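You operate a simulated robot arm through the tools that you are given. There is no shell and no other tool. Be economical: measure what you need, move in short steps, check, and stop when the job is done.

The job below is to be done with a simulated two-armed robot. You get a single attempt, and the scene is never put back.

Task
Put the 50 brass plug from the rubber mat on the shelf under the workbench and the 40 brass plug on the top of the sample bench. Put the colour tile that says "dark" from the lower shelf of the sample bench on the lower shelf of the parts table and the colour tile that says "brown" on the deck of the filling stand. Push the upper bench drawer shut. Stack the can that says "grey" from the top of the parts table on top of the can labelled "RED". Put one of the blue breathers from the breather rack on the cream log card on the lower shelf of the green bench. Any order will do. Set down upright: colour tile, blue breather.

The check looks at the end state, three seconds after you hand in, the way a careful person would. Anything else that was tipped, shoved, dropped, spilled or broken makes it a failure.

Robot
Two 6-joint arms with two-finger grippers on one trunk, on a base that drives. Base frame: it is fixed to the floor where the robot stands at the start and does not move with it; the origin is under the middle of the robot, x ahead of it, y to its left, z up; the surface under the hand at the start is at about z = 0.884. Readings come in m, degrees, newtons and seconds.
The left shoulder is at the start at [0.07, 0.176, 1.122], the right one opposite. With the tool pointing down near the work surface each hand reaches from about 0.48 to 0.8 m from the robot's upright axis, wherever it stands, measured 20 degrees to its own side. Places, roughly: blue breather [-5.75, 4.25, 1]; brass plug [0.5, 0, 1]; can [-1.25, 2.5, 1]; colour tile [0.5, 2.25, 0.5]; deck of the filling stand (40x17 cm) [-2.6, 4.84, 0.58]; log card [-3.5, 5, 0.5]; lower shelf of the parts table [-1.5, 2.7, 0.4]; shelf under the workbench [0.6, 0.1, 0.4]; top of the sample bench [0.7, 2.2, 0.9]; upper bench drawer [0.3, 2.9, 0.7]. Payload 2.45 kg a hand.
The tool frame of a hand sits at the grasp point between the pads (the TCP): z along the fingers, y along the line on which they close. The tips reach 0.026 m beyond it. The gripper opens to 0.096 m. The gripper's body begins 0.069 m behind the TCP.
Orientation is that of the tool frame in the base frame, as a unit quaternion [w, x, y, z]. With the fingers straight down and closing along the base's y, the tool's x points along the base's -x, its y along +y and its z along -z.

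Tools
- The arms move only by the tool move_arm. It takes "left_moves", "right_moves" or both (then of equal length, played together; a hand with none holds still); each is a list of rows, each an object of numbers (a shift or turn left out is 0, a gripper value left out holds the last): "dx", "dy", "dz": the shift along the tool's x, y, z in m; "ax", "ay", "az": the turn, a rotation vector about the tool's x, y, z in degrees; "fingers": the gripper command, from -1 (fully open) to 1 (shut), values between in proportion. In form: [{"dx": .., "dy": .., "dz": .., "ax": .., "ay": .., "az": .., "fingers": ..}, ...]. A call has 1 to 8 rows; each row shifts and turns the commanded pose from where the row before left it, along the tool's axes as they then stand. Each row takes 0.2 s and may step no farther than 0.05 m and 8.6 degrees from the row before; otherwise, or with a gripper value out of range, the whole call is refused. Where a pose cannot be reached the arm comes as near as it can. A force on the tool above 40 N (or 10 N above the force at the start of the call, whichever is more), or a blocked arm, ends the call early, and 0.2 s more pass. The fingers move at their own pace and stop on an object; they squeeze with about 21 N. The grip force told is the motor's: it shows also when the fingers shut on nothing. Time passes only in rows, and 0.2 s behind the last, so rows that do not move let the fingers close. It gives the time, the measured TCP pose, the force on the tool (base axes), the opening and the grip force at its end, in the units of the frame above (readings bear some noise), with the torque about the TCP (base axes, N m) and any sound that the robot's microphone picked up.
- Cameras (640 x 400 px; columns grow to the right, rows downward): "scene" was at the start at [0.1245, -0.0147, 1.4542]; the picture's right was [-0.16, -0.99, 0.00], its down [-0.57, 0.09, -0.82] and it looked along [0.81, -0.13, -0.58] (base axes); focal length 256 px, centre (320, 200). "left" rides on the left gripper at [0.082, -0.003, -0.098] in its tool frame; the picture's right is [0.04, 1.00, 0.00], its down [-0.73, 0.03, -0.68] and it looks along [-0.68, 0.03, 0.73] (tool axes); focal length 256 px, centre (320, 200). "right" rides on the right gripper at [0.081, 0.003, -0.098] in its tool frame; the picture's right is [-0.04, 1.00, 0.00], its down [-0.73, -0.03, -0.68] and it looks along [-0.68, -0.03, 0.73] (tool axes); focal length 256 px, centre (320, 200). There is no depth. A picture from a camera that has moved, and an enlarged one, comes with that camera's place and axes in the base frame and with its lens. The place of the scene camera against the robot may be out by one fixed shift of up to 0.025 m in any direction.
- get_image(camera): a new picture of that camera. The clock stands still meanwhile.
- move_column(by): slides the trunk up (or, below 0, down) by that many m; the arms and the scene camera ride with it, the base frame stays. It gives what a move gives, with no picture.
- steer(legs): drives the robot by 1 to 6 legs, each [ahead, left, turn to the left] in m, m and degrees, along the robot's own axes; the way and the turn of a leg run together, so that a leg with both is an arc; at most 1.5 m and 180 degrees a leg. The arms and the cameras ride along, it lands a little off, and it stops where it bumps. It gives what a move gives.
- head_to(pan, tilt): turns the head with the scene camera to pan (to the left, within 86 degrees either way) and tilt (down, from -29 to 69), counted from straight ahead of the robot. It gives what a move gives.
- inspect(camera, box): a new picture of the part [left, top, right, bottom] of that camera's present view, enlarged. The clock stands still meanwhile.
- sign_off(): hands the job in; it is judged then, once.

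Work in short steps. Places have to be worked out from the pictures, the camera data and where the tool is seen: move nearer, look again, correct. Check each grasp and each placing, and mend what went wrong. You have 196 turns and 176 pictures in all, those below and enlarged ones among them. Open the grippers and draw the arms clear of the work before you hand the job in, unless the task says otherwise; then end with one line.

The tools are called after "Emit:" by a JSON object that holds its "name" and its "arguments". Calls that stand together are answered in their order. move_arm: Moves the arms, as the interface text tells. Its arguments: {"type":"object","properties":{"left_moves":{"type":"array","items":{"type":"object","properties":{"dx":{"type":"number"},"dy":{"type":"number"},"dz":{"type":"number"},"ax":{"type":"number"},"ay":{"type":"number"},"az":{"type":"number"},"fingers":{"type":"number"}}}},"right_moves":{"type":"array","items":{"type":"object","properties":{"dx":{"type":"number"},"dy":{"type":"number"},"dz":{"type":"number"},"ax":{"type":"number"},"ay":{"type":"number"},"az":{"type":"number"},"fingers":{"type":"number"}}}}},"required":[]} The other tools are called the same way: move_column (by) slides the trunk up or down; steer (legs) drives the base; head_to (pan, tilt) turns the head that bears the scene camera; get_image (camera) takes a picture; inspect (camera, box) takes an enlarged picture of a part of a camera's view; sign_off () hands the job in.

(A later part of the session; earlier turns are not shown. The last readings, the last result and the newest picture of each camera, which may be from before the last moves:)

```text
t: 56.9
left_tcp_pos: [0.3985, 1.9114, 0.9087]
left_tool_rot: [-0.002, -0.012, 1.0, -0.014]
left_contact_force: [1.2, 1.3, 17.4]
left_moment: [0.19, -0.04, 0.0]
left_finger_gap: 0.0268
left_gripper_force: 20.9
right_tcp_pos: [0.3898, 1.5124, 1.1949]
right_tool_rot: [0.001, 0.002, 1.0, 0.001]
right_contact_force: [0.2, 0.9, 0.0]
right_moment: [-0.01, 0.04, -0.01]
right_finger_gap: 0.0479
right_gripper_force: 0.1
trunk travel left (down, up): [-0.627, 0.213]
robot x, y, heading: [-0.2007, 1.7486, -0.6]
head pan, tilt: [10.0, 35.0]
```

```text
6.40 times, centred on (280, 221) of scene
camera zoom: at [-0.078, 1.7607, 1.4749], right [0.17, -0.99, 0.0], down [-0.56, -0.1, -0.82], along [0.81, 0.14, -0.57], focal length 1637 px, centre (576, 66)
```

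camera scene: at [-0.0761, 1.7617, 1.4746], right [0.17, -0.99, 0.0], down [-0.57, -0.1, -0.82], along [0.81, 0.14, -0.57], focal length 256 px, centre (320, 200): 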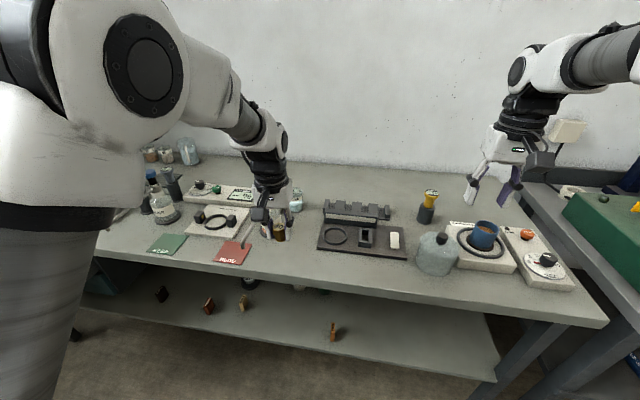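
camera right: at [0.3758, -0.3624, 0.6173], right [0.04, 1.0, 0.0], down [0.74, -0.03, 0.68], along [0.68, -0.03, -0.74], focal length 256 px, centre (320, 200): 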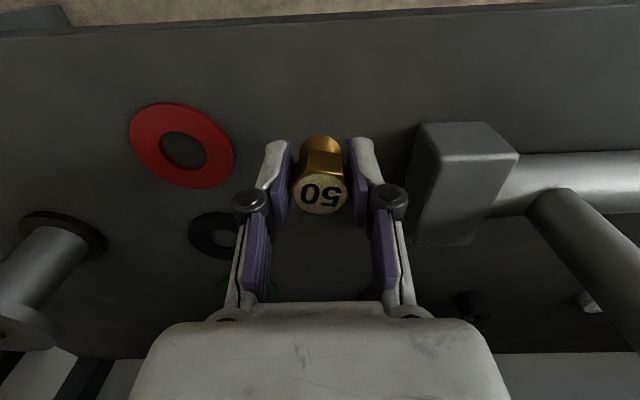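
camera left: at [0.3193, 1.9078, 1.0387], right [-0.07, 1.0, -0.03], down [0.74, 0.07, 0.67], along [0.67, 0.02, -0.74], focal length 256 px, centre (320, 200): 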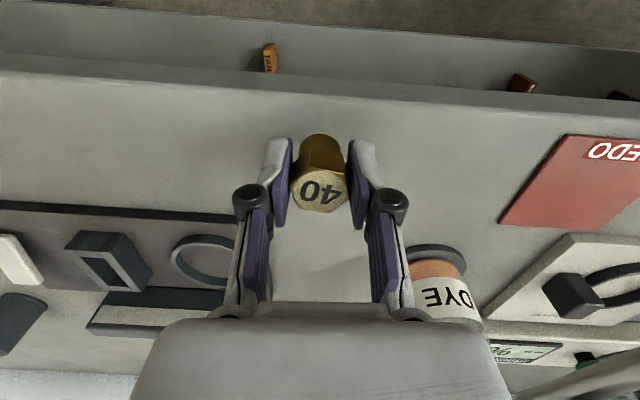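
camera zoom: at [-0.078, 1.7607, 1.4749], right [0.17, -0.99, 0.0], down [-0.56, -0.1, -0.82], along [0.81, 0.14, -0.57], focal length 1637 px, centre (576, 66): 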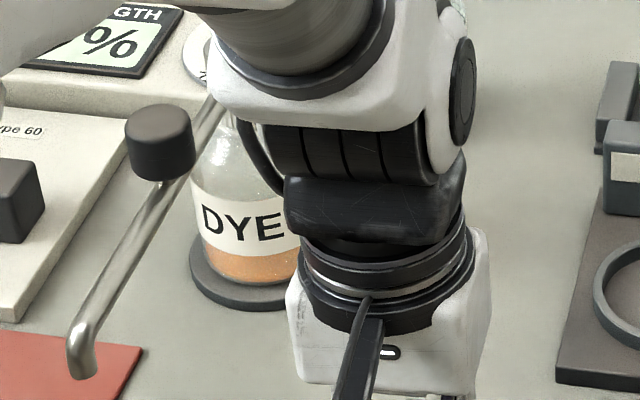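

Contact. Release and lift straight up.

Emit:
{"name": "move_arm", "arguments": {"left_moves": [{"dz": -0.002, "fingers": 0.1}, {}, {"dz": -0.04}, {"dz": -0.04}, {"dz": -0.04}, {"dz": -0.04}, {"dx": 0.04, "dz": -0.02}]}}

Emit:
{"name": "steer", "arguments": {"legs": [[-0.3, 0, 0]]}}

Emit:
{"name": "get_image", "arguments": {"camera": "scene"}}

```text
t: 58.5
left_tcp_pos: [0.358, 1.9152, 1.0917]
left_tool_rot: [-0.002, -0.012, 1.0, -0.013]
left_contact_force: [-0.4, -0.6, 1.0]
left_moment: [0.0, -0.1, 0.01]
left_finger_gap: 0.043
left_gripper_force: 0.1
right_tcp_pos: [0.3883, 1.5124, 1.1974]
right_tool_rot: [0.0, 0.003, 1.0, 0.001]
right_contact_force: [-0.1, -0.6, -0.2]
right_moment: [-0.01, -0.07, 0.0]
right_finger_gap: 0.0479
right_gripper_force: 0.1
trunk travel left (down, up): [-0.627, 0.213]
robot x, y, heading: [-0.2027, 1.7469, -0.5]
head pan, tilt: [10.0, 35.0]
```

```text
t: 60.5
left_tcp_pos: [0.0617, 1.9195, 1.0875]
left_tool_rot: [-0.004, -0.015, 1.0, -0.014]
left_contact_force: [0.1, -0.1, 0.2]
left_moment: [0.02, -0.02, -0.02]
left_finger_gap: 0.0433
left_gripper_force: 0.1
right_tcp_pos: [0.0945, 1.5175, 1.1945]
right_tool_rot: [-0.002, 0.0, 1.0, 0.001]
right_contact_force: [0.7, -0.3, -0.5]
right_moment: [-0.03, 0.0, 0.03]
right_finger_gap: 0.048
right_gripper_force: 0.0
trunk travel left (down, up): [-0.627, 0.213]
robot x, y, heading: [-0.5007, 1.752, -0.2]
head pan, tilt: [10.0, 35.0]
```

```text
146 pictures are left
camera scene: at [-0.3734, 1.7631, 1.4745], right [0.17, -0.98, 0.0], down [-0.57, -0.1, -0.82], along [0.81, 0.14, -0.57], focal length 256 px, centre (320, 200)
```

scene: 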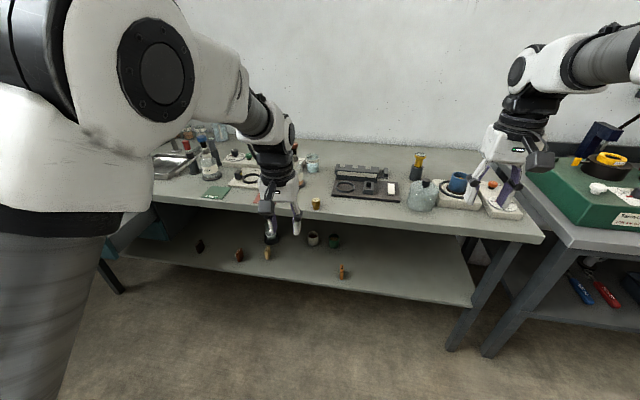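

Plug 40 stands on the bench. Next the drawer: strafe left and look at it.

Emit:
{"name": "steer", "arguments": {"legs": [[-0.05, 1.0, 0]]}}

Emit:
{"name": "get_image", "arguments": {"camera": "scene"}}

```text
t: 65.9
left_tcp_pos: [0.0153, 2.95, 1.0882]
left_tool_rot: [-0.004, -0.014, 1.0, -0.014]
left_contact_force: [0.0, 0.1, -0.7]
left_moment: [-0.03, -0.02, -0.01]
left_finger_gap: 0.0432
left_gripper_force: 0.1
right_tcp_pos: [0.0449, 2.548, 1.1945]
right_tool_rot: [-0.001, 0.002, 1.0, 0.0]
right_contact_force: [0.2, -0.3, 0.3]
right_moment: [0.01, -0.01, 0.0]
right_finger_gap: 0.0481
right_gripper_force: 0.0
trunk travel left (down, up): [-0.627, 0.213]
robot x, y, heading: [-0.5488, 2.7788, 0.1]
head pan, tilt: [10.0, 35.0]
```

```text
145 pictures are left
camera scene: at [-0.4218, 2.795, 1.4746], right [0.17, -0.99, 0.0], down [-0.57, -0.1, -0.82], along [0.81, 0.14, -0.57], focal length 256 px, centre (320, 200)
```

scene: 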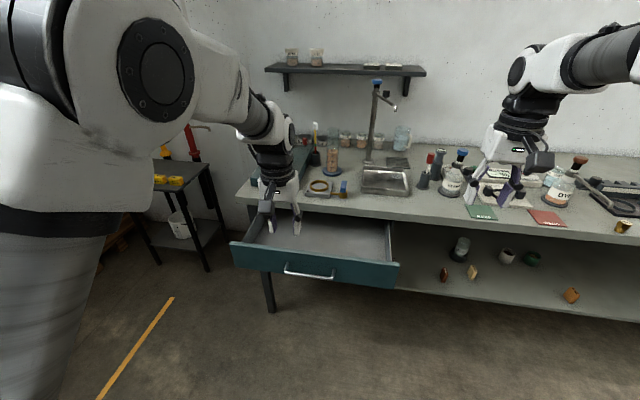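

The drawer front is about y 2.62–3.27, x≈0.2, below the bench lip. I'll push with the left hand closed and tilted forward; first lower the trunk and reshape the left hand.

Emit:
{"name": "move_column", "arguments": {"by": -0.33}}

Emit:
{"name": "move_arm", "arguments": {"left_moves": [{"dx": -0.03, "ay": -8, "fingers": 1}, {"dx": -0.03, "ay": -8}, {"dx": -0.03, "ay": -8}, {"ay": -8}, {"ay": -8}, {"ay": -8}, {}]}}

Emit:
{"name": "get_image", "arguments": {"camera": "scene"}}

Emit:
{"name": "get_image", "arguments": {"camera": "left"}}

```text
t: 69.1
left_tcp_pos: [0.0153, 2.95, 0.7585]
left_tool_rot: [-0.003, -0.015, 1.0, -0.015]
left_contact_force: [0.2, -0.4, -0.5]
left_moment: [0.0, -0.02, -0.03]
left_finger_gap: 0.0433
left_gripper_force: 0.0
right_tcp_pos: [0.0461, 2.5483, 0.8638]
right_tool_rot: [-0.001, 0.002, 1.0, 0.0]
right_contact_force: [0.5, -0.1, 0.4]
right_moment: [0.03, -0.03, -0.01]
right_finger_gap: 0.0481
right_gripper_force: 0.0
trunk travel left (down, up): [-0.297, 0.543]
robot x, y, heading: [-0.5449, 2.7784, -0.1]
head pan, tilt: [10.0, 35.0]
```

```text
t: 70.7
left_tcp_pos: [0.1031, 2.961, 0.7678]
left_tool_rot: [0.355, -0.025, 0.934, 0.009]
left_contact_force: [0.1, -0.1, -0.4]
left_moment: [0.02, 0.0, 0.04]
left_finger_gap: 0.0
left_gripper_force: 20.7
left hand out of reach, approached as far as the arm can: row 6
right_tcp_pos: [0.0454, 2.5474, 0.8651]
right_tool_rot: [-0.002, 0.002, 1.0, 0.0]
right_contact_force: [-0.2, -0.6, -0.3]
right_moment: [-0.01, 0.0, 0.02]
right_finger_gap: 0.0479
right_gripper_force: 0.1
trunk travel left (down, up): [-0.297, 0.543]
robot x, y, heading: [-0.5462, 2.779, -0.1]
head pan, tilt: [10.0, 35.0]
```

```text
144 pictures are left
camera scene: at [-0.4219, 2.7951, 1.1446], right [0.17, -0.99, 0.0], down [-0.57, -0.1, -0.82], along [0.81, 0.14, -0.57], focal length 256 px, centre (320, 200)
```

scene: 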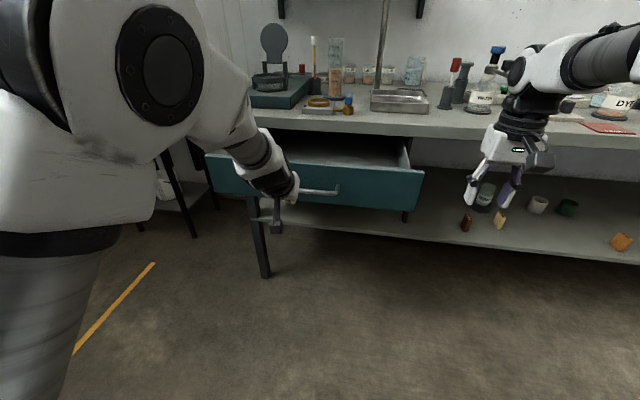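

```text
143 pictures are left
camera left: at [-0.0236, 2.9494, 0.7884], right [-0.08, 1.0, -0.03], down [0.1, 0.04, 0.99], along [0.99, 0.08, -0.1], focal length 256 px, centre (320, 200)
```

left: 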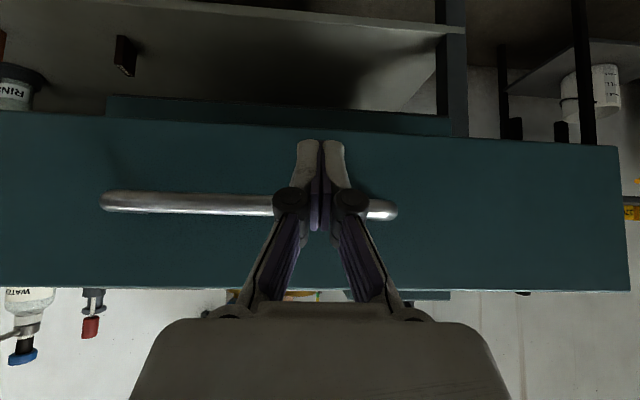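

The handle spans y≈2.79–3.02; I'll push on the panel left of it at y≈3.09. Shift the left hand +0.13 in y and raise the right hand out of the way.

Emit:
{"name": "move_arm", "arguments": {"left_moves": [{"dy": 0.045}, {"dy": 0.045}, {"dy": 0.04}, {}], "right_moves": [{"dz": -0.04}, {"dz": -0.04}, {"dz": -0.04}, {}]}}

Emit:
{"name": "steer", "arguments": {"legs": [[0.04, 0, 0]]}}

Emit:
{"name": "get_image", "arguments": {"camera": "left"}}

```text
t: 71.7
left_tcp_pos: [0.1003, 3.0806, 0.769]
left_tool_rot: [0.404, -0.018, 0.915, -0.006]
left_contact_force: [-0.3, -1.1, 0.6]
left_moment: [-0.04, 0.02, 0.01]
left_finger_gap: 0.0
left_gripper_force: 20.4
right_tcp_pos: [0.0463, 2.5462, 0.9843]
right_tool_rot: [-0.002, 0.002, 1.0, 0.001]
right_contact_force: [-0.2, 0.1, -0.5]
right_moment: [-0.01, -0.02, 0.01]
right_finger_gap: 0.0479
right_gripper_force: 0.0
trunk travel left (down, up): [-0.297, 0.543]
robot x, y, heading: [-0.5476, 2.7774, -0.2]
head pan, tilt: [10.0, 35.0]
```

```text
t: 72.6
left_tcp_pos: [0.1417, 3.0814, 0.7676]
left_tool_rot: [0.403, -0.018, 0.915, -0.006]
left_contact_force: [-0.2, 1.0, -0.5]
left_moment: [0.02, 0.01, 0.0]
left_finger_gap: 0.0
left_gripper_force: 20.9
right_tcp_pos: [0.088, 2.5479, 0.9825]
right_tool_rot: [-0.004, 0.002, 1.0, 0.0]
right_contact_force: [0.9, -0.1, -1.0]
right_moment: [0.01, 0.06, -0.02]
right_finger_gap: 0.0479
right_gripper_force: 0.0
trunk travel left (down, up): [-0.297, 0.543]
robot x, y, heading: [-0.5065, 2.7806, -0.4]
head pan, tilt: [10.0, 35.0]
```

```text
142 pictures are left
camera left: at [0.0139, 3.0732, 0.7744], right [-0.06, 1.0, -0.06], down [-0.01, 0.06, 1.0], along [1.0, 0.06, 0.0], focal length 256 px, centre (320, 200)
```

left: 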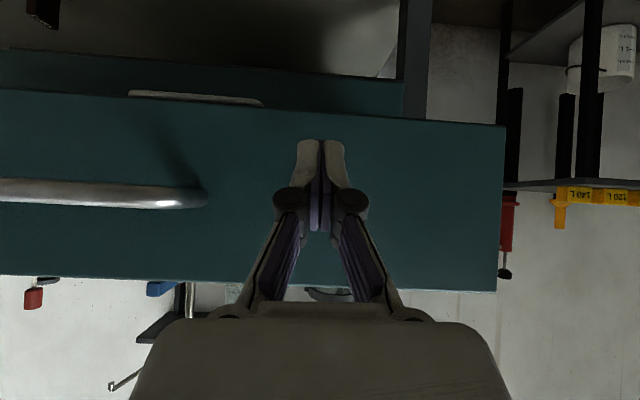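

Clear panel in front of the fist. Push forward by driving, reading forces.

Emit:
{"name": "steer", "arguments": {"legs": [[0.08, 0, 0]]}}

Emit:
{"name": "get_image", "arguments": {"camera": "scene"}}

```text
t: 73.7
left_tcp_pos: [0.222, 3.0814, 0.7689]
left_tool_rot: [0.403, -0.018, 0.915, -0.007]
left_contact_force: [0.4, -0.1, -0.6]
left_moment: [0.05, 0.01, 0.02]
left_finger_gap: 0.0
left_gripper_force: 20.9
right_tcp_pos: [0.1706, 2.5474, 0.9829]
right_tool_rot: [-0.003, 0.001, 1.0, -0.001]
right_contact_force: [0.4, 0.3, -0.9]
right_moment: [0.0, 0.05, -0.01]
right_finger_gap: 0.0479
right_gripper_force: 0.1
trunk travel left (down, up): [-0.297, 0.543]
robot x, y, heading: [-0.4262, 2.7785, -0.1]
head pan, tilt: [10.0, 35.0]
```

```text
141 pictures are left
camera scene: at [-0.2985, 2.7948, 1.1444], right [0.17, -0.99, 0.0], down [-0.57, -0.1, -0.82], along [0.81, 0.14, -0.57], focal length 256 px, centre (320, 200)
```

scene: 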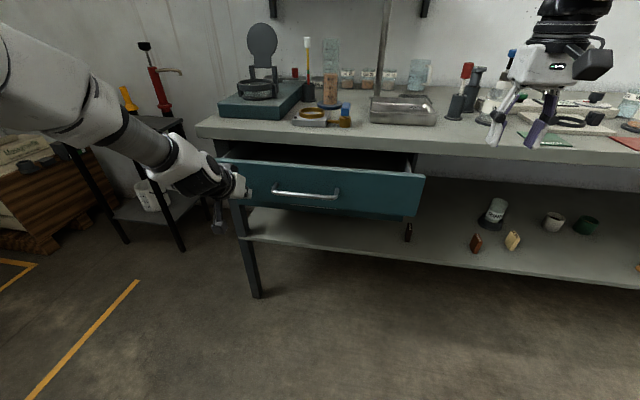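

Little force so far; keep pushing.

Emit:
{"name": "steer", "arguments": {"legs": [[0.08, 0, 0]]}}

Emit:
{"name": "get_image", "arguments": {"camera": "scene"}}

Emit:
{"name": "get_image", "arguments": {"camera": "left"}}

```text
t: 74.7
left_tcp_pos: [0.3029, 3.0809, 0.7681]
left_tool_rot: [0.403, -0.019, 0.915, -0.007]
left_contact_force: [0.0, -0.1, -0.7]
left_moment: [-0.01, -0.01, 0.01]
left_finger_gap: 0.0
left_gripper_force: 21.5
right_tcp_pos: [0.2496, 2.5474, 0.9827]
right_tool_rot: [-0.002, 0.001, 1.0, 0.0]
right_contact_force: [0.2, -1.0, -0.2]
right_moment: [0.0, 0.06, -0.02]
right_finger_gap: 0.048
right_gripper_force: 0.1
trunk travel left (down, up): [-0.297, 0.543]
robot x, y, heading: [-0.3444, 2.7791, -0.3]
head pan, tilt: [10.0, 35.0]
```

```text
140 pictures are left
camera scene: at [-0.2186, 2.7945, 1.1444], right [0.17, -0.99, 0.0], down [-0.57, -0.1, -0.82], along [0.81, 0.14, -0.57], focal length 256 px, centre (320, 200)
```

scene: 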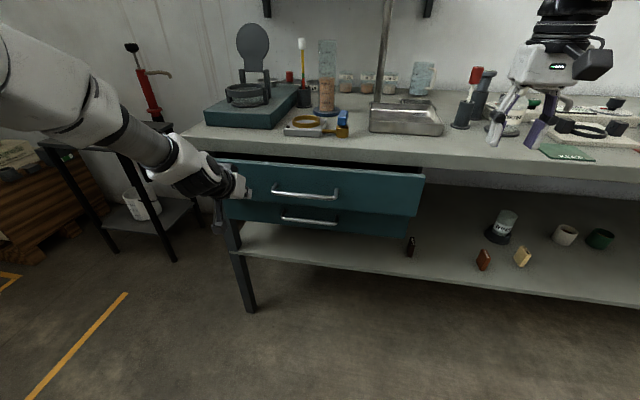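

```text
139 pictures are left
camera left: at [0.1743, 3.0729, 0.7744], right [-0.06, 1.0, -0.06], down [-0.01, 0.06, 1.0], along [1.0, 0.06, 0.0], focal length 256 px, centre (320, 200)
```

left: 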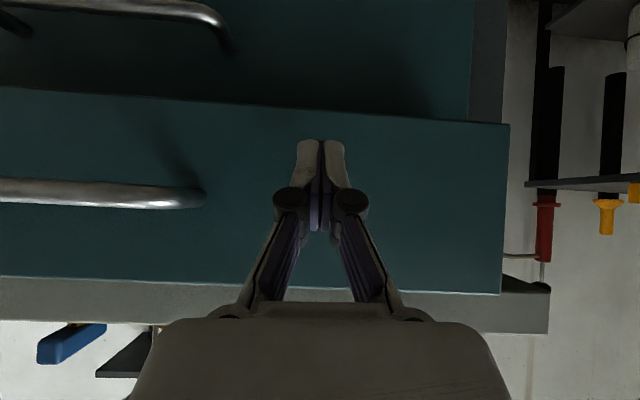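

The drawer is following. Push on.

Emit:
{"name": "steer", "arguments": {"legs": [[0.05, 0, 0]]}}

Emit:
{"name": "get_image", "arguments": {"camera": "scene"}}

```text
t: 75.6
left_tcp_pos: [0.352, 3.08, 0.7674]
left_tool_rot: [0.401, -0.018, 0.916, -0.007]
left_contact_force: [0.6, 0.8, -1.4]
left_moment: [0.0, 0.01, -0.02]
left_finger_gap: 0.0
left_gripper_force: 20.4
right_tcp_pos: [0.2996, 2.5476, 0.9816]
right_tool_rot: [-0.004, 0.001, 1.0, 0.0]
right_contact_force: [0.4, 0.1, -0.7]
right_moment: [-0.01, 0.02, -0.01]
right_finger_gap: 0.0479
right_gripper_force: 0.2
trunk travel left (down, up): [-0.297, 0.543]
robot x, y, heading: [-0.2928, 2.7789, -0.1]
head pan, tilt: [10.0, 35.0]
```

```text
138 pictures are left
camera scene: at [-0.1683, 2.7945, 1.1443], right [0.17, -0.99, 0.0], down [-0.57, -0.1, -0.82], along [0.81, 0.14, -0.58], focal length 256 px, centre (320, 200)
```

scene: 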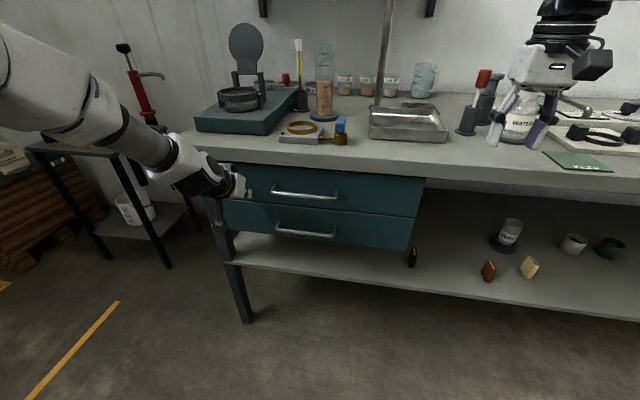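

Nearly flush with the lower drawer. Finish with small arm steps along base x with the force stop.

Emit:
{"name": "move_arm", "arguments": {"left_moves": [{"dx": -0.0055, "dz": 0.006}, {"dx": -0.0055, "dz": 0.006}, {"dx": -0.0055, "dz": 0.006}, {}]}}

Emit:
{"name": "inspect", "arguments": {"camera": "scene", "box": [200, 140, 440, 270]}}

```text
t: 76.4
left_tcp_pos: [0.363, 3.0812, 0.768]
left_tool_rot: [0.399, -0.019, 0.917, -0.007]
left_contact_force: [-23.4, -1.1, 12.2]
left_moment: [-0.05, -0.11, -0.1]
left_finger_gap: 0.0001
left_gripper_force: 27.7
right_tcp_pos: [0.2946, 2.549, 0.9857]
right_tool_rot: [0.0, 0.0, 1.0, 0.001]
right_contact_force: [0.7, -0.2, -0.6]
right_moment: [0.01, 0.02, 0.0]
right_finger_gap: 0.0479
right_gripper_force: 0.1
trunk travel left (down, up): [-0.297, 0.543]
robot x, y, heading: [-0.2966, 2.778, -0.1]
head pan, tilt: [10.0, 35.0]
stopped in row 3 (left hand): the force on the tool passed its limit at 50 N (the readings are from after the stop); the commanded pose is now the measured one
```

```text
2.67 times, centred on (320, 205) of scene
camera zoom: at [-0.1757, 2.7937, 1.1455], right [0.17, -0.98, 0.0], down [-0.56, -0.1, -0.82], along [0.81, 0.14, -0.57], focal length 682 px, centre (320, 187)
```

zoom: 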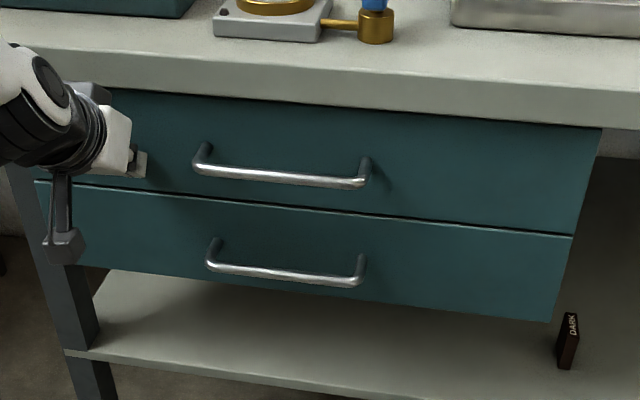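

Drawer is shut (stopped at 50 N, flush). Back off, restore the left hand to vertical, then look at the tiles from low.

Emit:
{"name": "steer", "arguments": {"legs": [[-0.3, 0, 0], [0, -0.32, 0]]}}

Emit:
{"name": "move_arm", "arguments": {"left_moves": [{"ay": 8, "fingers": 0.3}, {"ay": 8}, {"ay": 8}, {"ay": 8, "dy": -0.04}, {"ay": 8, "dy": -0.04}, {"ay": 7.3, "dy": -0.03}, {}]}}

Emit:
{"name": "move_column", "arguments": {"by": -0.15}}

Emit:
{"name": "head_to", "arguments": {"pan": 0, "tilt": 32}}

Emit:
{"name": "get_image", "arguments": {"camera": "scene"}}

```text
t: 80.1
left_tcp_pos: [0.0732, 2.7629, 0.7656]
left_tool_rot: [0.399, -0.021, 0.917, -0.006]
left_contact_force: [1.0, -0.3, -0.2]
left_moment: [0.03, 0.0, 0.01]
left_finger_gap: 0.0001
left_gripper_force: 28.5
right_tcp_pos: [0.0064, 2.2282, 0.9823]
right_tool_rot: [-0.003, -0.002, 1.0, 0.001]
right_contact_force: [0.4, -0.1, 0.0]
right_moment: [0.04, 0.03, 0.0]
right_finger_gap: 0.0479
right_gripper_force: 0.0
trunk travel left (down, up): [-0.297, 0.543]
robot x, y, heading: [-0.5872, 2.4592, 0.2]
head pan, tilt: [10.0, 35.0]
```

```text
t: 81.7
left_tcp_pos: [0.0769, 2.6551, 0.7675]
left_tool_rot: [-0.003, -0.016, 1.0, -0.015]
left_contact_force: [-0.4, -0.2, 0.3]
left_moment: [0.03, -0.02, 0.03]
left_finger_gap: 0.0337
left_gripper_force: 0.0
left hand out of reach, approached as far as the arm can: row 1
right_tcp_pos: [0.0057, 2.2305, 0.9833]
right_tool_rot: [-0.002, -0.002, 1.0, 0.0]
right_contact_force: [0.4, 0.0, 0.1]
right_moment: [-0.02, -0.02, 0.04]
right_finger_gap: 0.0479
right_gripper_force: 0.1
trunk travel left (down, up): [-0.297, 0.543]
robot x, y, heading: [-0.5887, 2.4567, 0.1]
head pan, tilt: [10.0, 35.0]
```

```text
t: 83.5
left_tcp_pos: [0.0778, 2.6534, 0.6178]
left_tool_rot: [-0.004, -0.015, 1.0, -0.014]
left_contact_force: [-0.6, -0.5, 0.1]
left_moment: [0.02, 0.0, 0.0]
left_finger_gap: 0.0335
left_gripper_force: 0.1
right_tcp_pos: [0.0061, 2.2297, 0.8342]
right_tool_rot: [-0.002, -0.002, 1.0, 0.0]
right_contact_force: [-0.1, 0.6, 0.1]
right_moment: [0.01, -0.03, 0.01]
right_finger_gap: 0.0478
right_gripper_force: 0.0
trunk travel left (down, up): [-0.147, 0.693]
robot x, y, heading: [-0.5899, 2.4573, 0.2]
head pan, tilt: [10.0, 35.0]
```

```text
t: 84.2
left_tcp_pos: [0.0767, 2.6535, 0.6168]
left_tool_rot: [-0.003, -0.016, 1.0, -0.015]
left_contact_force: [-0.2, 0.0, -0.2]
left_moment: [0.0, 0.02, 0.0]
left_finger_gap: 0.0336
left_gripper_force: 0.1
right_tcp_pos: [0.0066, 2.2301, 0.8328]
right_tool_rot: [-0.003, -0.002, 1.0, 0.0]
right_contact_force: [-0.3, 1.5, -0.8]
right_moment: [-0.01, 0.0, -0.02]
right_finger_gap: 0.048
right_gripper_force: 0.1
trunk travel left (down, up): [-0.147, 0.693]
robot x, y, heading: [-0.5856, 2.4622, 0.2]
head pan, tilt: [0.0, 32.0]
```

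```text
136 pictures are left
camera scene: at [-0.4609, 2.4592, 0.9992], right [0.0, -1.0, 0.0], down [-0.53, 0.0, -0.85], along [0.85, 0.0, -0.53], focal length 256 px, centre (320, 200)
```

scene: 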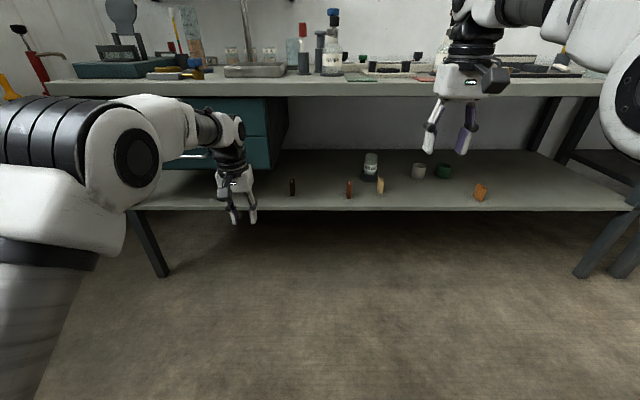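

Emit:
{"name": "inspect", "arguments": {"camera": "scene", "box": [210, 130, 410, 230]}}

```text
3.20 times, centred on (310, 180) of scene
camera zoom: at [-0.4609, 2.4592, 0.9992], right [0.0, -1.0, 0.0], down [-0.53, 0.0, -0.85], along [0.85, 0.0, -0.53], focal length 818 px, centre (352, 264)
```

zoom: 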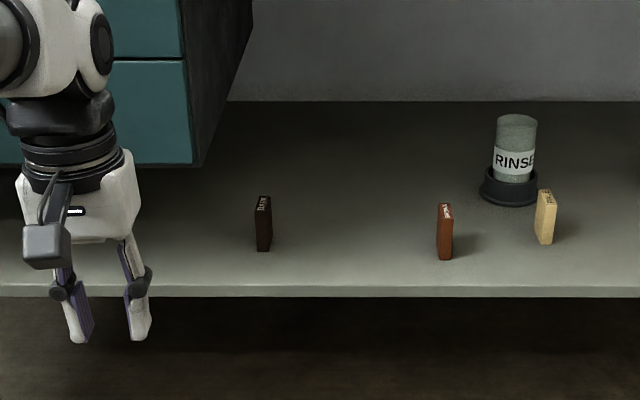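

Tiles stand with their thickness along y: DARK about (0.485,2.578), BROWN (0.464,2.337), shelf z≈0.43, drawers end at y≈2.634 above z 0.62. I'll take DARK with the left hand tilted forward about 40°, right hand pulled back.

Emit:
{"name": "steer", "arguments": {"legs": [[0, -0.04, 0]]}}

Emit:
{"name": "move_column", "arguments": {"by": -0.1}}

Emit:
{"name": "move_arm", "arguments": {"left_moves": [{"dx": -0.03, "ay": -8, "fingers": -0.4}, {"dx": -0.02, "ay": -8}, {"ay": -8}, {"ay": -8}, {"ay": -8}, {}], "right_moves": [{"dx": 0.03}, {"dx": 0.03}, {}, {}, {}, {}]}}

Emit:
{"name": "get_image", "arguments": {"camera": "left"}}

```text
t: 85.1
left_tcp_pos: [0.0773, 2.6138, 0.6177]
left_tool_rot: [-0.003, -0.016, 1.0, -0.014]
left_contact_force: [-0.2, 0.0, -0.1]
left_moment: [0.07, -0.03, 0.01]
left_finger_gap: 0.0334
left_gripper_force: 0.1
right_tcp_pos: [0.0063, 2.1898, 0.8333]
right_tool_rot: [-0.002, -0.002, 1.0, 0.001]
right_contact_force: [-0.2, 0.2, -0.9]
right_moment: [0.01, 0.01, 0.01]
right_finger_gap: 0.0481
right_gripper_force: 0.1
trunk travel left (down, up): [-0.147, 0.693]
robot x, y, heading: [-0.588, 2.4177, 0.1]
head pan, tilt: [0.0, 32.0]
```

```text
t: 86.4
left_tcp_pos: [0.0774, 2.614, 0.5171]
left_tool_rot: [-0.003, -0.016, 1.0, -0.014]
left_contact_force: [-0.9, -0.3, 0.6]
left_moment: [0.02, 0.01, 0.0]
left_finger_gap: 0.0338
left_gripper_force: 0.1
right_tcp_pos: [0.0064, 2.1905, 0.7334]
right_tool_rot: [-0.002, -0.001, 1.0, 0.001]
right_contact_force: [-0.6, 0.4, 0.0]
right_moment: [0.01, -0.01, -0.01]
right_finger_gap: 0.048
right_gripper_force: 0.0
trunk travel left (down, up): [-0.047, 0.793]
robot x, y, heading: [-0.5835, 2.42, -0.0]
head pan, tilt: [0.0, 32.0]
```

```text
t: 87.8
left_tcp_pos: [0.127, 2.6155, 0.5199]
left_tool_rot: [0.339, -0.02, 0.94, -0.009]
left_contact_force: [0.8, 0.1, -0.3]
left_moment: [0.02, 0.04, -0.01]
left_finger_gap: 0.0674
left_gripper_force: 0.0
right_tcp_pos: [-0.0515, 2.1892, 0.7345]
right_tool_rot: [-0.002, -0.001, 1.0, 0.0]
right_contact_force: [-0.1, -0.4, -0.4]
right_moment: [0.0, -0.02, -0.03]
right_finger_gap: 0.0479
right_gripper_force: 0.1
trunk travel left (down, up): [-0.047, 0.793]
robot x, y, heading: [-0.5906, 2.4216, 0.2]
head pan, tilt: [0.0, 32.0]
```

```text
134 pictures are left
camera left: at [0.0018, 2.6074, 0.544], right [-0.06, 1.0, -0.05], down [0.13, 0.06, 0.99], along [0.99, 0.05, -0.13], focal length 256 px, centre (320, 200)
```

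left: 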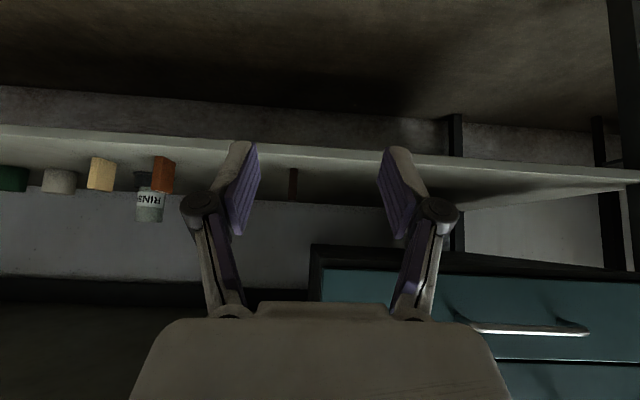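

Tile DARK confirmed at y≈2.579, top z≈0.484. Align y and drive forward 0.27.

Emit:
{"name": "move_arm", "arguments": {"left_moves": [{"dy": -0.036}, {}]}}

Emit:
{"name": "steer", "arguments": {"legs": [[0.27, 0, 0]]}}

Emit:
{"name": "get_image", "arguments": {"camera": "left"}}

Emit:
{"name": "get_image", "arguments": {"camera": "scene"}}

```text
t: 88.4
left_tcp_pos: [0.1271, 2.5801, 0.5208]
left_tool_rot: [0.339, -0.02, 0.94, -0.009]
left_contact_force: [-0.3, 0.6, -0.2]
left_moment: [0.0, -0.02, 0.02]
left_finger_gap: 0.0671
left_gripper_force: 0.1
right_tcp_pos: [-0.051, 2.1888, 0.7333]
right_tool_rot: [-0.003, -0.002, 1.0, 0.001]
right_contact_force: [-0.8, -0.1, -0.4]
right_moment: [0.01, 0.0, 0.01]
right_finger_gap: 0.048
right_gripper_force: 0.0
trunk travel left (down, up): [-0.047, 0.793]
robot x, y, heading: [-0.585, 2.4208, 0.5]
head pan, tilt: [0.0, 32.0]
```

```text
t: 90.3
left_tcp_pos: [0.3915, 2.5789, 0.5219]
left_tool_rot: [0.339, -0.019, 0.941, -0.009]
left_contact_force: [-0.1, 1.1, 0.3]
left_moment: [0.05, 0.02, 0.0]
left_finger_gap: 0.0672
left_gripper_force: 0.0
right_tcp_pos: [0.2118, 2.1886, 0.7334]
right_tool_rot: [-0.002, -0.001, 1.0, 0.0]
right_contact_force: [-0.7, -0.4, 0.4]
right_moment: [0.02, 0.04, -0.01]
right_finger_gap: 0.048
right_gripper_force: 0.0
trunk travel left (down, up): [-0.047, 0.793]
robot x, y, heading: [-0.323, 2.4231, 0.4]
head pan, tilt: [0.0, 32.0]
```

```text
133 pictures are left
camera left: at [0.266, 2.5712, 0.5452], right [-0.06, 1.0, -0.05], down [0.13, 0.06, 0.99], along [0.99, 0.05, -0.13], focal length 256 px, centre (320, 200)
```

left: 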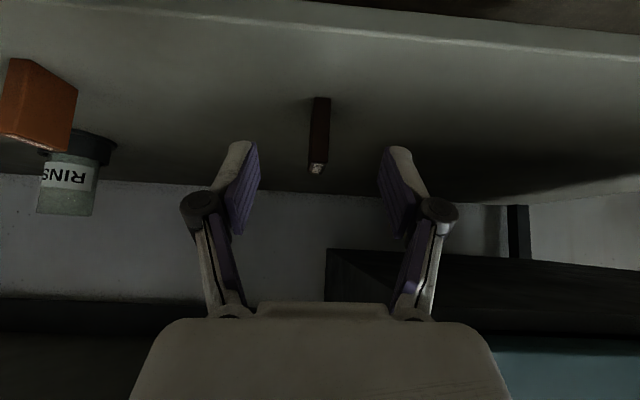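

```text
132 pictures are left
camera scene: at [-0.197, 2.4199, 0.8992], right [0.0, -1.0, 0.0], down [-0.53, 0.0, -0.85], along [0.85, 0.0, -0.53], focal length 256 px, centre (320, 200)
```

scene: 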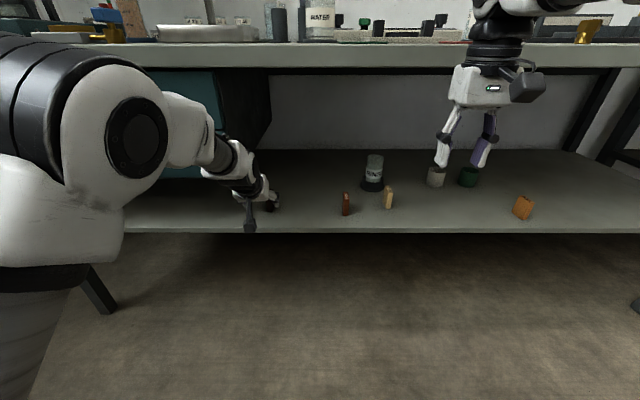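

Tile front is at x≈0.475, y 2.577. Lower 0.057 then straddle it by moving forward 0.09.

Emit:
{"name": "move_arm", "arguments": {"left_moves": [{"dx": 0.0182, "dz": 0.022}, {"dx": 0.0182, "dz": 0.022}, {"dx": -0.0241, "dz": 0.02}, {"dx": -0.0241, "dz": 0.02}, {"dx": -0.0241, "dz": 0.02}, {}]}}

Emit:
{"name": "get_image", "arguments": {"camera": "left"}}

```text
t: 91.7
left_tcp_pos: [0.4857, 2.5802, 0.464]
left_tool_rot: [0.34, -0.02, 0.94, -0.008]
left_contact_force: [-0.7, -1.1, -0.8]
left_moment: [-0.01, -0.01, 0.01]
left_finger_gap: 0.0672
left_gripper_force: 0.0
right_tcp_pos: [0.2119, 2.1895, 0.7337]
right_tool_rot: [-0.003, -0.001, 1.0, 0.0]
right_contact_force: [-0.4, 0.4, 0.1]
right_moment: [-0.03, 0.0, 0.0]
right_finger_gap: 0.048
right_gripper_force: 0.1
trunk travel left (down, up): [-0.047, 0.793]
robot x, y, heading: [-0.3298, 2.4183, 0.4]
head pan, tilt: [0.0, 32.0]
```

```text
131 pictures are left
camera left: at [0.36, 2.5729, 0.4886], right [-0.06, 1.0, -0.05], down [0.13, 0.06, 0.99], along [0.99, 0.05, -0.13], focal length 256 px, centre (320, 200)
```

left: 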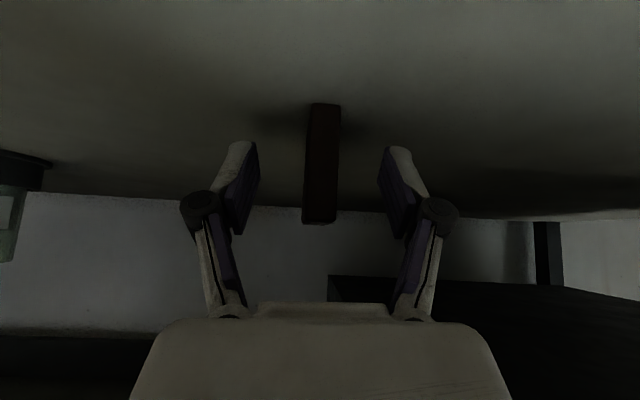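

Tile sits between the pads; advance 1 cm more and close.

Emit:
{"name": "move_arm", "arguments": {"left_moves": [{"dx": -0.0077, "dz": 0.0064}, {"fingers": 1}, {}, {}]}}

Emit:
{"name": "get_image", "arguments": {"camera": "left"}}

```text
t: 92.7
left_tcp_pos: [0.4953, 2.5803, 0.4638]
left_tool_rot: [0.339, -0.018, 0.94, -0.009]
left_contact_force: [0.4, 0.1, 1.3]
left_moment: [0.04, -0.06, 0.02]
left_finger_gap: 0.0153
left_gripper_force: 20.7
right_tcp_pos: [0.211, 2.1886, 0.7325]
right_tool_rot: [-0.001, 0.0, 1.0, 0.001]
right_contact_force: [1.1, 0.1, -0.3]
right_moment: [0.03, 0.0, -0.01]
right_finger_gap: 0.0481
right_gripper_force: 0.0
trunk travel left (down, up): [-0.047, 0.793]
robot x, y, heading: [-0.3235, 2.4217, -0.2]
head pan, tilt: [0.0, 32.0]
```

```text
130 pictures are left
camera left: at [0.3695, 2.573, 0.4883], right [-0.06, 1.0, -0.06], down [0.13, 0.06, 0.99], along [0.99, 0.05, -0.13], focal length 256 px, centre (320, 200)
```

left: 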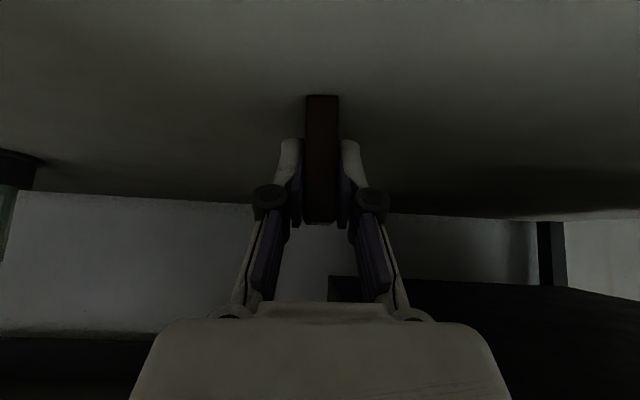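

Gripped (15 mm). Lift 5 cm and back out.

Emit:
{"name": "move_arm", "arguments": {"left_moves": [{"dx": -0.0159, "dz": -0.0193}, {"dx": -0.0159, "dz": -0.0193}, {}]}}

Emit:
{"name": "steer", "arguments": {"legs": [[-0.28, 0, 0]]}}

Emit:
{"name": "get_image", "arguments": {"camera": "left"}}

```text
t: 93.5
left_tcp_pos: [0.4967, 2.5817, 0.5131]
left_tool_rot: [0.339, -0.019, 0.941, -0.009]
left_contact_force: [0.0, -0.8, -1.2]
left_moment: [-0.01, 0.02, 0.03]
left_finger_gap: 0.0154
left_gripper_force: 20.6
right_tcp_pos: [0.212, 2.1886, 0.7336]
right_tool_rot: [-0.003, -0.001, 1.0, 0.001]
right_contact_force: [-0.2, -0.5, 0.1]
right_moment: [-0.06, 0.0, 0.01]
right_finger_gap: 0.0479
right_gripper_force: 0.1
trunk travel left (down, up): [-0.047, 0.793]
robot x, y, heading: [-0.3252, 2.4215, 0.2]
head pan, tilt: [0.0, 32.0]
```

```text
t: 95.5
left_tcp_pos: [0.2172, 2.5756, 0.5137]
left_tool_rot: [0.339, -0.015, 0.941, -0.01]
left_contact_force: [0.3, -0.2, -0.7]
left_moment: [-0.01, -0.02, -0.01]
left_finger_gap: 0.0154
left_gripper_force: 20.6
right_tcp_pos: [-0.0719, 2.1833, 0.7337]
right_tool_rot: [-0.001, 0.002, 1.0, 0.0]
right_contact_force: [-0.1, 0.6, 0.3]
right_moment: [0.0, 0.0, -0.01]
right_finger_gap: 0.048
right_gripper_force: 0.0
trunk travel left (down, up): [-0.047, 0.793]
robot x, y, heading: [-0.6049, 2.4204, -0.2]
head pan, tilt: [0.0, 32.0]
```

```text
129 pictures are left
camera left: at [0.0906, 2.5684, 0.5376], right [-0.05, 1.0, -0.06], down [0.13, 0.06, 0.99], along [0.99, 0.05, -0.13], focal length 256 px, centre (320, 200)
```

left: 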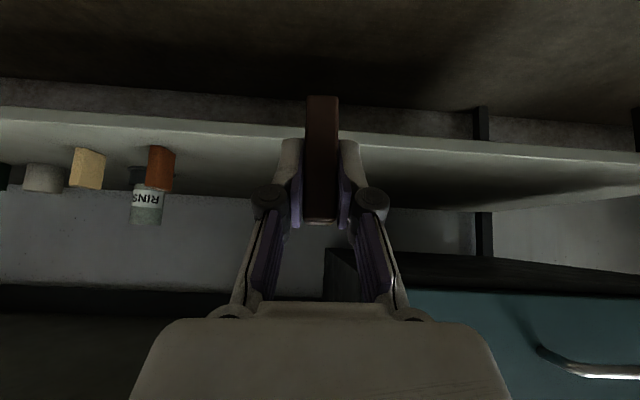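

DARK held. Now reshape: left back to vertical and retracted; right lowered and extended.

Emit:
{"name": "move_arm", "arguments": {"left_moves": [{"ay": 8}, {"ay": 8}, {"ay": 8}, {"ay": 8}, {"ay": 7.6}, {"dx": 0.045}, {"dx": 0.045}, {"dx": 0.045}], "right_moves": [{"dz": 0.043, "dx": -0.02}, {"dz": 0.043, "dx": -0.02}, {"dz": 0.043, "dx": -0.02}, {"dz": 0.043, "dx": -0.02}, {"dz": 0.04, "dx": -0.02}, {"dx": -0.03}, {"dx": -0.03}, {"dx": -0.03}]}}

Emit:
{"name": "move_arm", "arguments": {"left_moves": [{"dx": 0.045}, {"dx": 0.045}, {}, {}, {}, {}], "right_moves": [{"ay": -8, "fingers": -0.4}, {"ay": -8}, {"ay": -8}, {"ay": -8}, {"ay": -8}, {}]}}

Emit:
{"name": "steer", "arguments": {"legs": [[0, 0.08, 0]]}}

Emit:
{"name": "get_image", "arguments": {"camera": "right"}}

```text
t: 97.2
left_tcp_pos: [0.1296, 2.5885, 0.5195]
left_tool_rot: [-0.002, -0.011, 1.0, -0.015]
left_contact_force: [0.0, 0.9, 0.1]
left_moment: [0.01, 0.0, 0.0]
left_finger_gap: 0.0154
left_gripper_force: 21.1
left hand out of reach, approached as far as the arm can: row 3, 4, 5, 6, 7, 8
right_tcp_pos: [0.1178, 2.1838, 0.5216]
right_tool_rot: [-0.002, 0.002, 1.0, 0.001]
right_contact_force: [0.3, -0.3, 1.2]
right_moment: [-0.01, 0.01, -0.01]
right_finger_gap: 0.0478
right_gripper_force: 0.0
trunk travel left (down, up): [-0.047, 0.793]
robot x, y, heading: [-0.6007, 2.4196, -0.5]
head pan, tilt: [0.0, 32.0]
```

```text
t: 98.7
left_tcp_pos: [0.1309, 2.5897, 0.5204]
left_tool_rot: [-0.001, -0.011, 1.0, -0.015]
left_contact_force: [0.1, 0.0, -0.2]
left_moment: [-0.04, -0.01, 0.0]
left_finger_gap: 0.0152
left_gripper_force: 20.9
left hand out of reach, approached as far as the arm can: row 1, 2
right_tcp_pos: [0.1174, 2.1852, 0.5212]
right_tool_rot: [0.341, 0.003, 0.94, 0.0]
right_contact_force: [0.0, 0.2, 0.0]
right_moment: [-0.01, 0.03, -0.04]
right_finger_gap: 0.0672
right_gripper_force: 0.1
trunk travel left (down, up): [-0.047, 0.793]
robot x, y, heading: [-0.6065, 2.4174, -0.2]
head pan, tilt: [0.0, 32.0]
```

```text
t: 99.7
left_tcp_pos: [0.1304, 2.668, 0.52]
left_tool_rot: [0.0, -0.01, 1.0, -0.015]
left_contact_force: [0.1, -0.4, 0.3]
left_moment: [-0.01, -0.02, 0.0]
left_finger_gap: 0.0151
left_gripper_force: 20.8
right_tcp_pos: [0.1183, 2.2636, 0.5202]
right_tool_rot: [0.34, 0.003, 0.941, 0.0]
right_contact_force: [-0.2, 0.5, 0.4]
right_moment: [0.0, -0.01, -0.04]
right_finger_gap: 0.0674
right_gripper_force: 0.0
trunk travel left (down, up): [-0.047, 0.793]
robot x, y, heading: [-0.6024, 2.5009, -0.4]
head pan, tilt: [0.0, 32.0]
```

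```text
128 pictures are left
camera right: at [-0.0075, 2.2682, 0.5428], right [0.04, 1.0, 0.03], down [0.13, -0.03, 0.99], along [0.99, -0.03, -0.13], focal length 256 px, centre (320, 200)
```

right: 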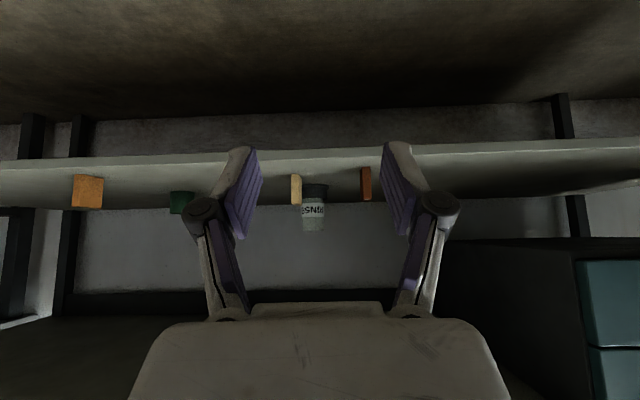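

BROWN is at y≈2.34. First I test freeing the left arm (up and back) and shift the right +0.076 in y.

Emit:
{"name": "move_arm", "arguments": {"left_moves": [{"dz": -0.02, "dx": 0.02}, {"dz": -0.02, "dx": 0.03}, {"dx": 0.03}, {"dx": 0.03}, {}], "right_moves": [{"dy": 0.038}, {"dy": 0.038}, {}, {}, {}]}}

```text
t: 100.9
left_tcp_pos: [0.1225, 2.6667, 0.5496]
left_tool_rot: [-0.001, -0.011, 1.0, -0.014]
left_contact_force: [-0.1, 0.5, -0.7]
left_moment: [-0.02, 0.06, 0.01]
left_finger_gap: 0.0152
left_gripper_force: 21.5
left hand out of reach, approached as far as the arm can: row 1, 2, 3, 4
right_tcp_pos: [0.1202, 2.3392, 0.5213]
right_tool_rot: [0.339, 0.003, 0.941, -0.001]
right_contact_force: [-0.1, 1.0, 0.6]
right_moment: [0.02, -0.02, 0.0]
right_finger_gap: 0.0673
right_gripper_force: 0.0
trunk travel left (down, up): [-0.047, 0.793]
robot x, y, heading: [-0.6023, 2.5002, -0.5]
head pan, tilt: [0.0, 32.0]
```

Emit:
{"name": "head_to", "arguments": {"pan": 25, "tilt": 35}}

Emit:
{"name": "get_image", "arguments": {"camera": "scene"}}

```text
t: 101.8
left_tcp_pos: [0.1217, 2.6678, 0.5482]
left_tool_rot: [-0.001, -0.011, 1.0, -0.016]
left_contact_force: [-1.4, -0.1, 0.1]
left_moment: [0.01, 0.0, 0.03]
left_finger_gap: 0.0152
left_gripper_force: 21.4
right_tcp_pos: [0.1188, 2.3385, 0.5217]
right_tool_rot: [0.34, 0.003, 0.941, 0.0]
right_contact_force: [-0.7, -0.3, -0.2]
right_moment: [-0.03, 0.01, 0.02]
right_finger_gap: 0.0672
right_gripper_force: 0.1
trunk travel left (down, up): [-0.047, 0.793]
robot x, y, heading: [-0.6074, 2.499, -0.6]
head pan, tilt: [25.0, 35.0]
```

```text
127 pictures are left
camera scene: at [-0.487, 2.5368, 0.8946], right [0.42, -0.91, 0.0], down [-0.52, -0.24, -0.82], along [0.74, 0.34, -0.57], focal length 256 px, centre (320, 200)
```

scene: 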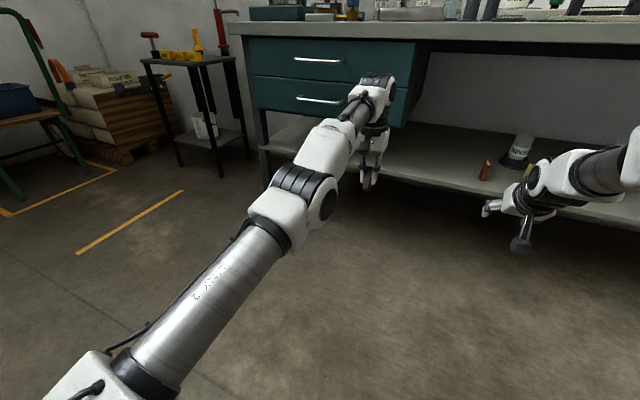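

The left arm is nearly stretched; I retrace the way it went: tilt again by 40° here, pull back, then straighten.

Emit:
{"name": "move_arm", "arguments": {"left_moves": [{"ay": -8}, {"ay": -8}, {"ay": -8}, {"ay": -8}, {"ay": -8}, {}]}}

Emit:
{"name": "get_image", "arguments": {"camera": "scene"}}

```text
t: 103.2
left_tcp_pos: [0.233, 2.649, 0.6138]
left_tool_rot: [0.308, -0.014, 0.951, -0.01]
left_contact_force: [-0.2, 0.1, -0.2]
left_moment: [-0.01, 0.06, 0.01]
left_finger_gap: 0.0154
left_gripper_force: 21.2
left hand out of reach, approached as far as the arm can: row 1, 2, 3, 4, 5
right_tcp_pos: [0.1187, 2.3384, 0.5209]
right_tool_rot: [0.339, 0.003, 0.941, 0.0]
right_contact_force: [0.5, 1.2, 0.1]
right_moment: [-0.02, -0.02, -0.02]
right_finger_gap: 0.0671
right_gripper_force: 0.0
trunk travel left (down, up): [-0.047, 0.793]
robot x, y, heading: [-0.6024, 2.5008, -0.5]
head pan, tilt: [25.0, 35.0]
```

```text
126 pictures are left
camera scene: at [-0.4871, 2.5368, 0.8946], right [0.42, -0.91, 0.0], down [-0.52, -0.24, -0.82], along [0.74, 0.34, -0.57], focal length 256 px, centre (320, 200)
```

scene: 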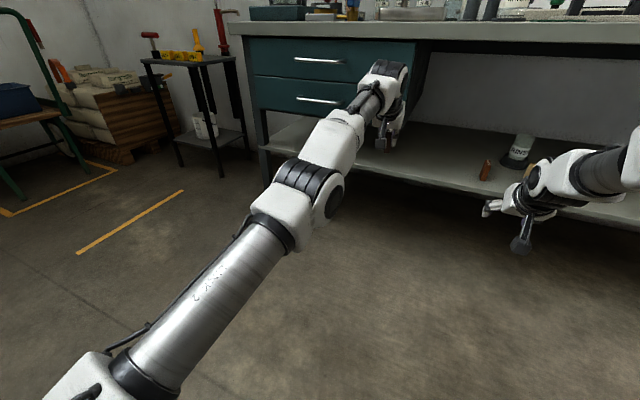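

The elbow is at full stretch and the solver is stuck; try drawing back along the tool's own axis while untilting.

Emit:
{"name": "move_arm", "arguments": {"left_moves": [{"dz": -0.045, "ay": 4}, {"dz": -0.045, "ay": 4}, {"dz": -0.045, "ay": 4}, {}]}}

```text
t: 104.2
left_tcp_pos: [0.1351, 2.6608, 0.7235]
left_tool_rot: [0.203, -0.013, 0.979, -0.013]
left_contact_force: [1.0, -0.1, -0.8]
left_moment: [0.04, 0.06, 0.0]
left_finger_gap: 0.0153
left_gripper_force: 21.1
left hand out of reach, approached as far as the arm can: row 2, 3
right_tcp_pos: [0.1179, 2.3395, 0.5212]
right_tool_rot: [0.34, 0.003, 0.941, -0.001]
right_contact_force: [-0.3, 0.7, -0.9]
right_moment: [0.0, 0.0, 0.01]
right_finger_gap: 0.067
right_gripper_force: 0.0
trunk travel left (down, up): [-0.047, 0.793]
robot x, y, heading: [-0.6067, 2.4988, -0.4]
head pan, tilt: [25.0, 35.0]
```

Emit:
{"name": "move_arm", "arguments": {"left_moves": [{"dx": 0.037, "dz": -0.016}, {"dx": 0.037, "dz": -0.016}, {}]}}

Emit:
{"name": "get_image", "arguments": {"camera": "scene"}}

```text
t: 105.0
left_tcp_pos: [0.1302, 2.6585, 0.732]
left_tool_rot: [0.206, -0.015, 0.978, -0.012]
left_contact_force: [-1.0, -1.2, -0.9]
left_moment: [0.01, -0.01, 0.0]
left_finger_gap: 0.0153
left_gripper_force: 20.5
left hand out of reach, approached as far as the arm can: row 1, 2
right_tcp_pos: [0.1201, 2.3382, 0.5198]
right_tool_rot: [0.341, 0.004, 0.94, -0.001]
right_contact_force: [0.1, -0.2, -0.1]
right_moment: [0.02, 0.0, 0.0]
right_finger_gap: 0.0669
right_gripper_force: 0.1
trunk travel left (down, up): [-0.047, 0.793]
robot x, y, heading: [-0.6067, 2.5027, -0.5]
head pan, tilt: [25.0, 35.0]
```

```text
125 pictures are left
camera scene: at [-0.4871, 2.5369, 0.8946], right [0.42, -0.91, 0.0], down [-0.52, -0.24, -0.82], along [0.74, 0.34, -0.57], focal length 256 px, centre (320, 200)
```

scene: 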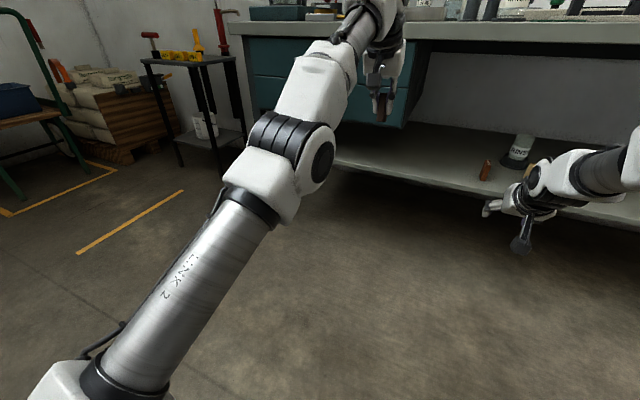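

Try going up 0.18 first, then inward.

Emit:
{"name": "move_arm", "arguments": {"left_moves": [{"dx": -0.018, "dz": -0.041}, {"dx": -0.018, "dz": -0.041}, {"dx": -0.018, "dz": -0.041}, {"dx": -0.018, "dz": -0.041}, {"dx": 0.037, "dz": -0.016}, {"dx": 0.037, "dz": -0.016}, {}]}}

Emit:
{"name": "get_image", "arguments": {"camera": "scene"}}

```text
t: 106.6
left_tcp_pos: [0.0488, 2.6847, 0.8452]
left_tool_rot: [0.206, -0.014, 0.978, -0.012]
left_contact_force: [-0.4, 0.1, -0.3]
left_moment: [0.0, -0.02, -0.01]
left_finger_gap: 0.0153
left_gripper_force: 20.6
left hand out of reach, approached as far as the arm can: row 1, 2, 3, 4, 5, 6
right_tcp_pos: [0.1186, 2.3389, 0.5212]
right_tool_rot: [0.341, 0.003, 0.94, -0.001]
right_contact_force: [0.3, -0.6, 0.4]
right_moment: [0.0, 0.01, -0.01]
right_finger_gap: 0.0672
right_gripper_force: 0.1
trunk travel left (down, up): [-0.047, 0.793]
robot x, y, heading: [-0.6087, 2.4989, -0.2]
head pan, tilt: [25.0, 35.0]
```

```text
124 pictures are left
camera scene: at [-0.4872, 2.5369, 0.8946], right [0.42, -0.91, 0.0], down [-0.52, -0.24, -0.82], along [0.74, 0.34, -0.57], focal length 256 px, centre (320, 200)
```

scene: 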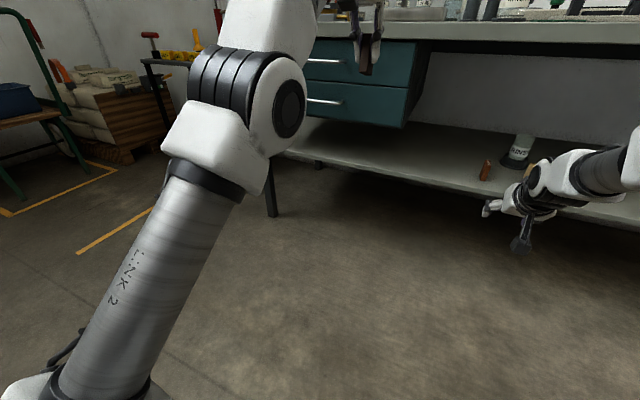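

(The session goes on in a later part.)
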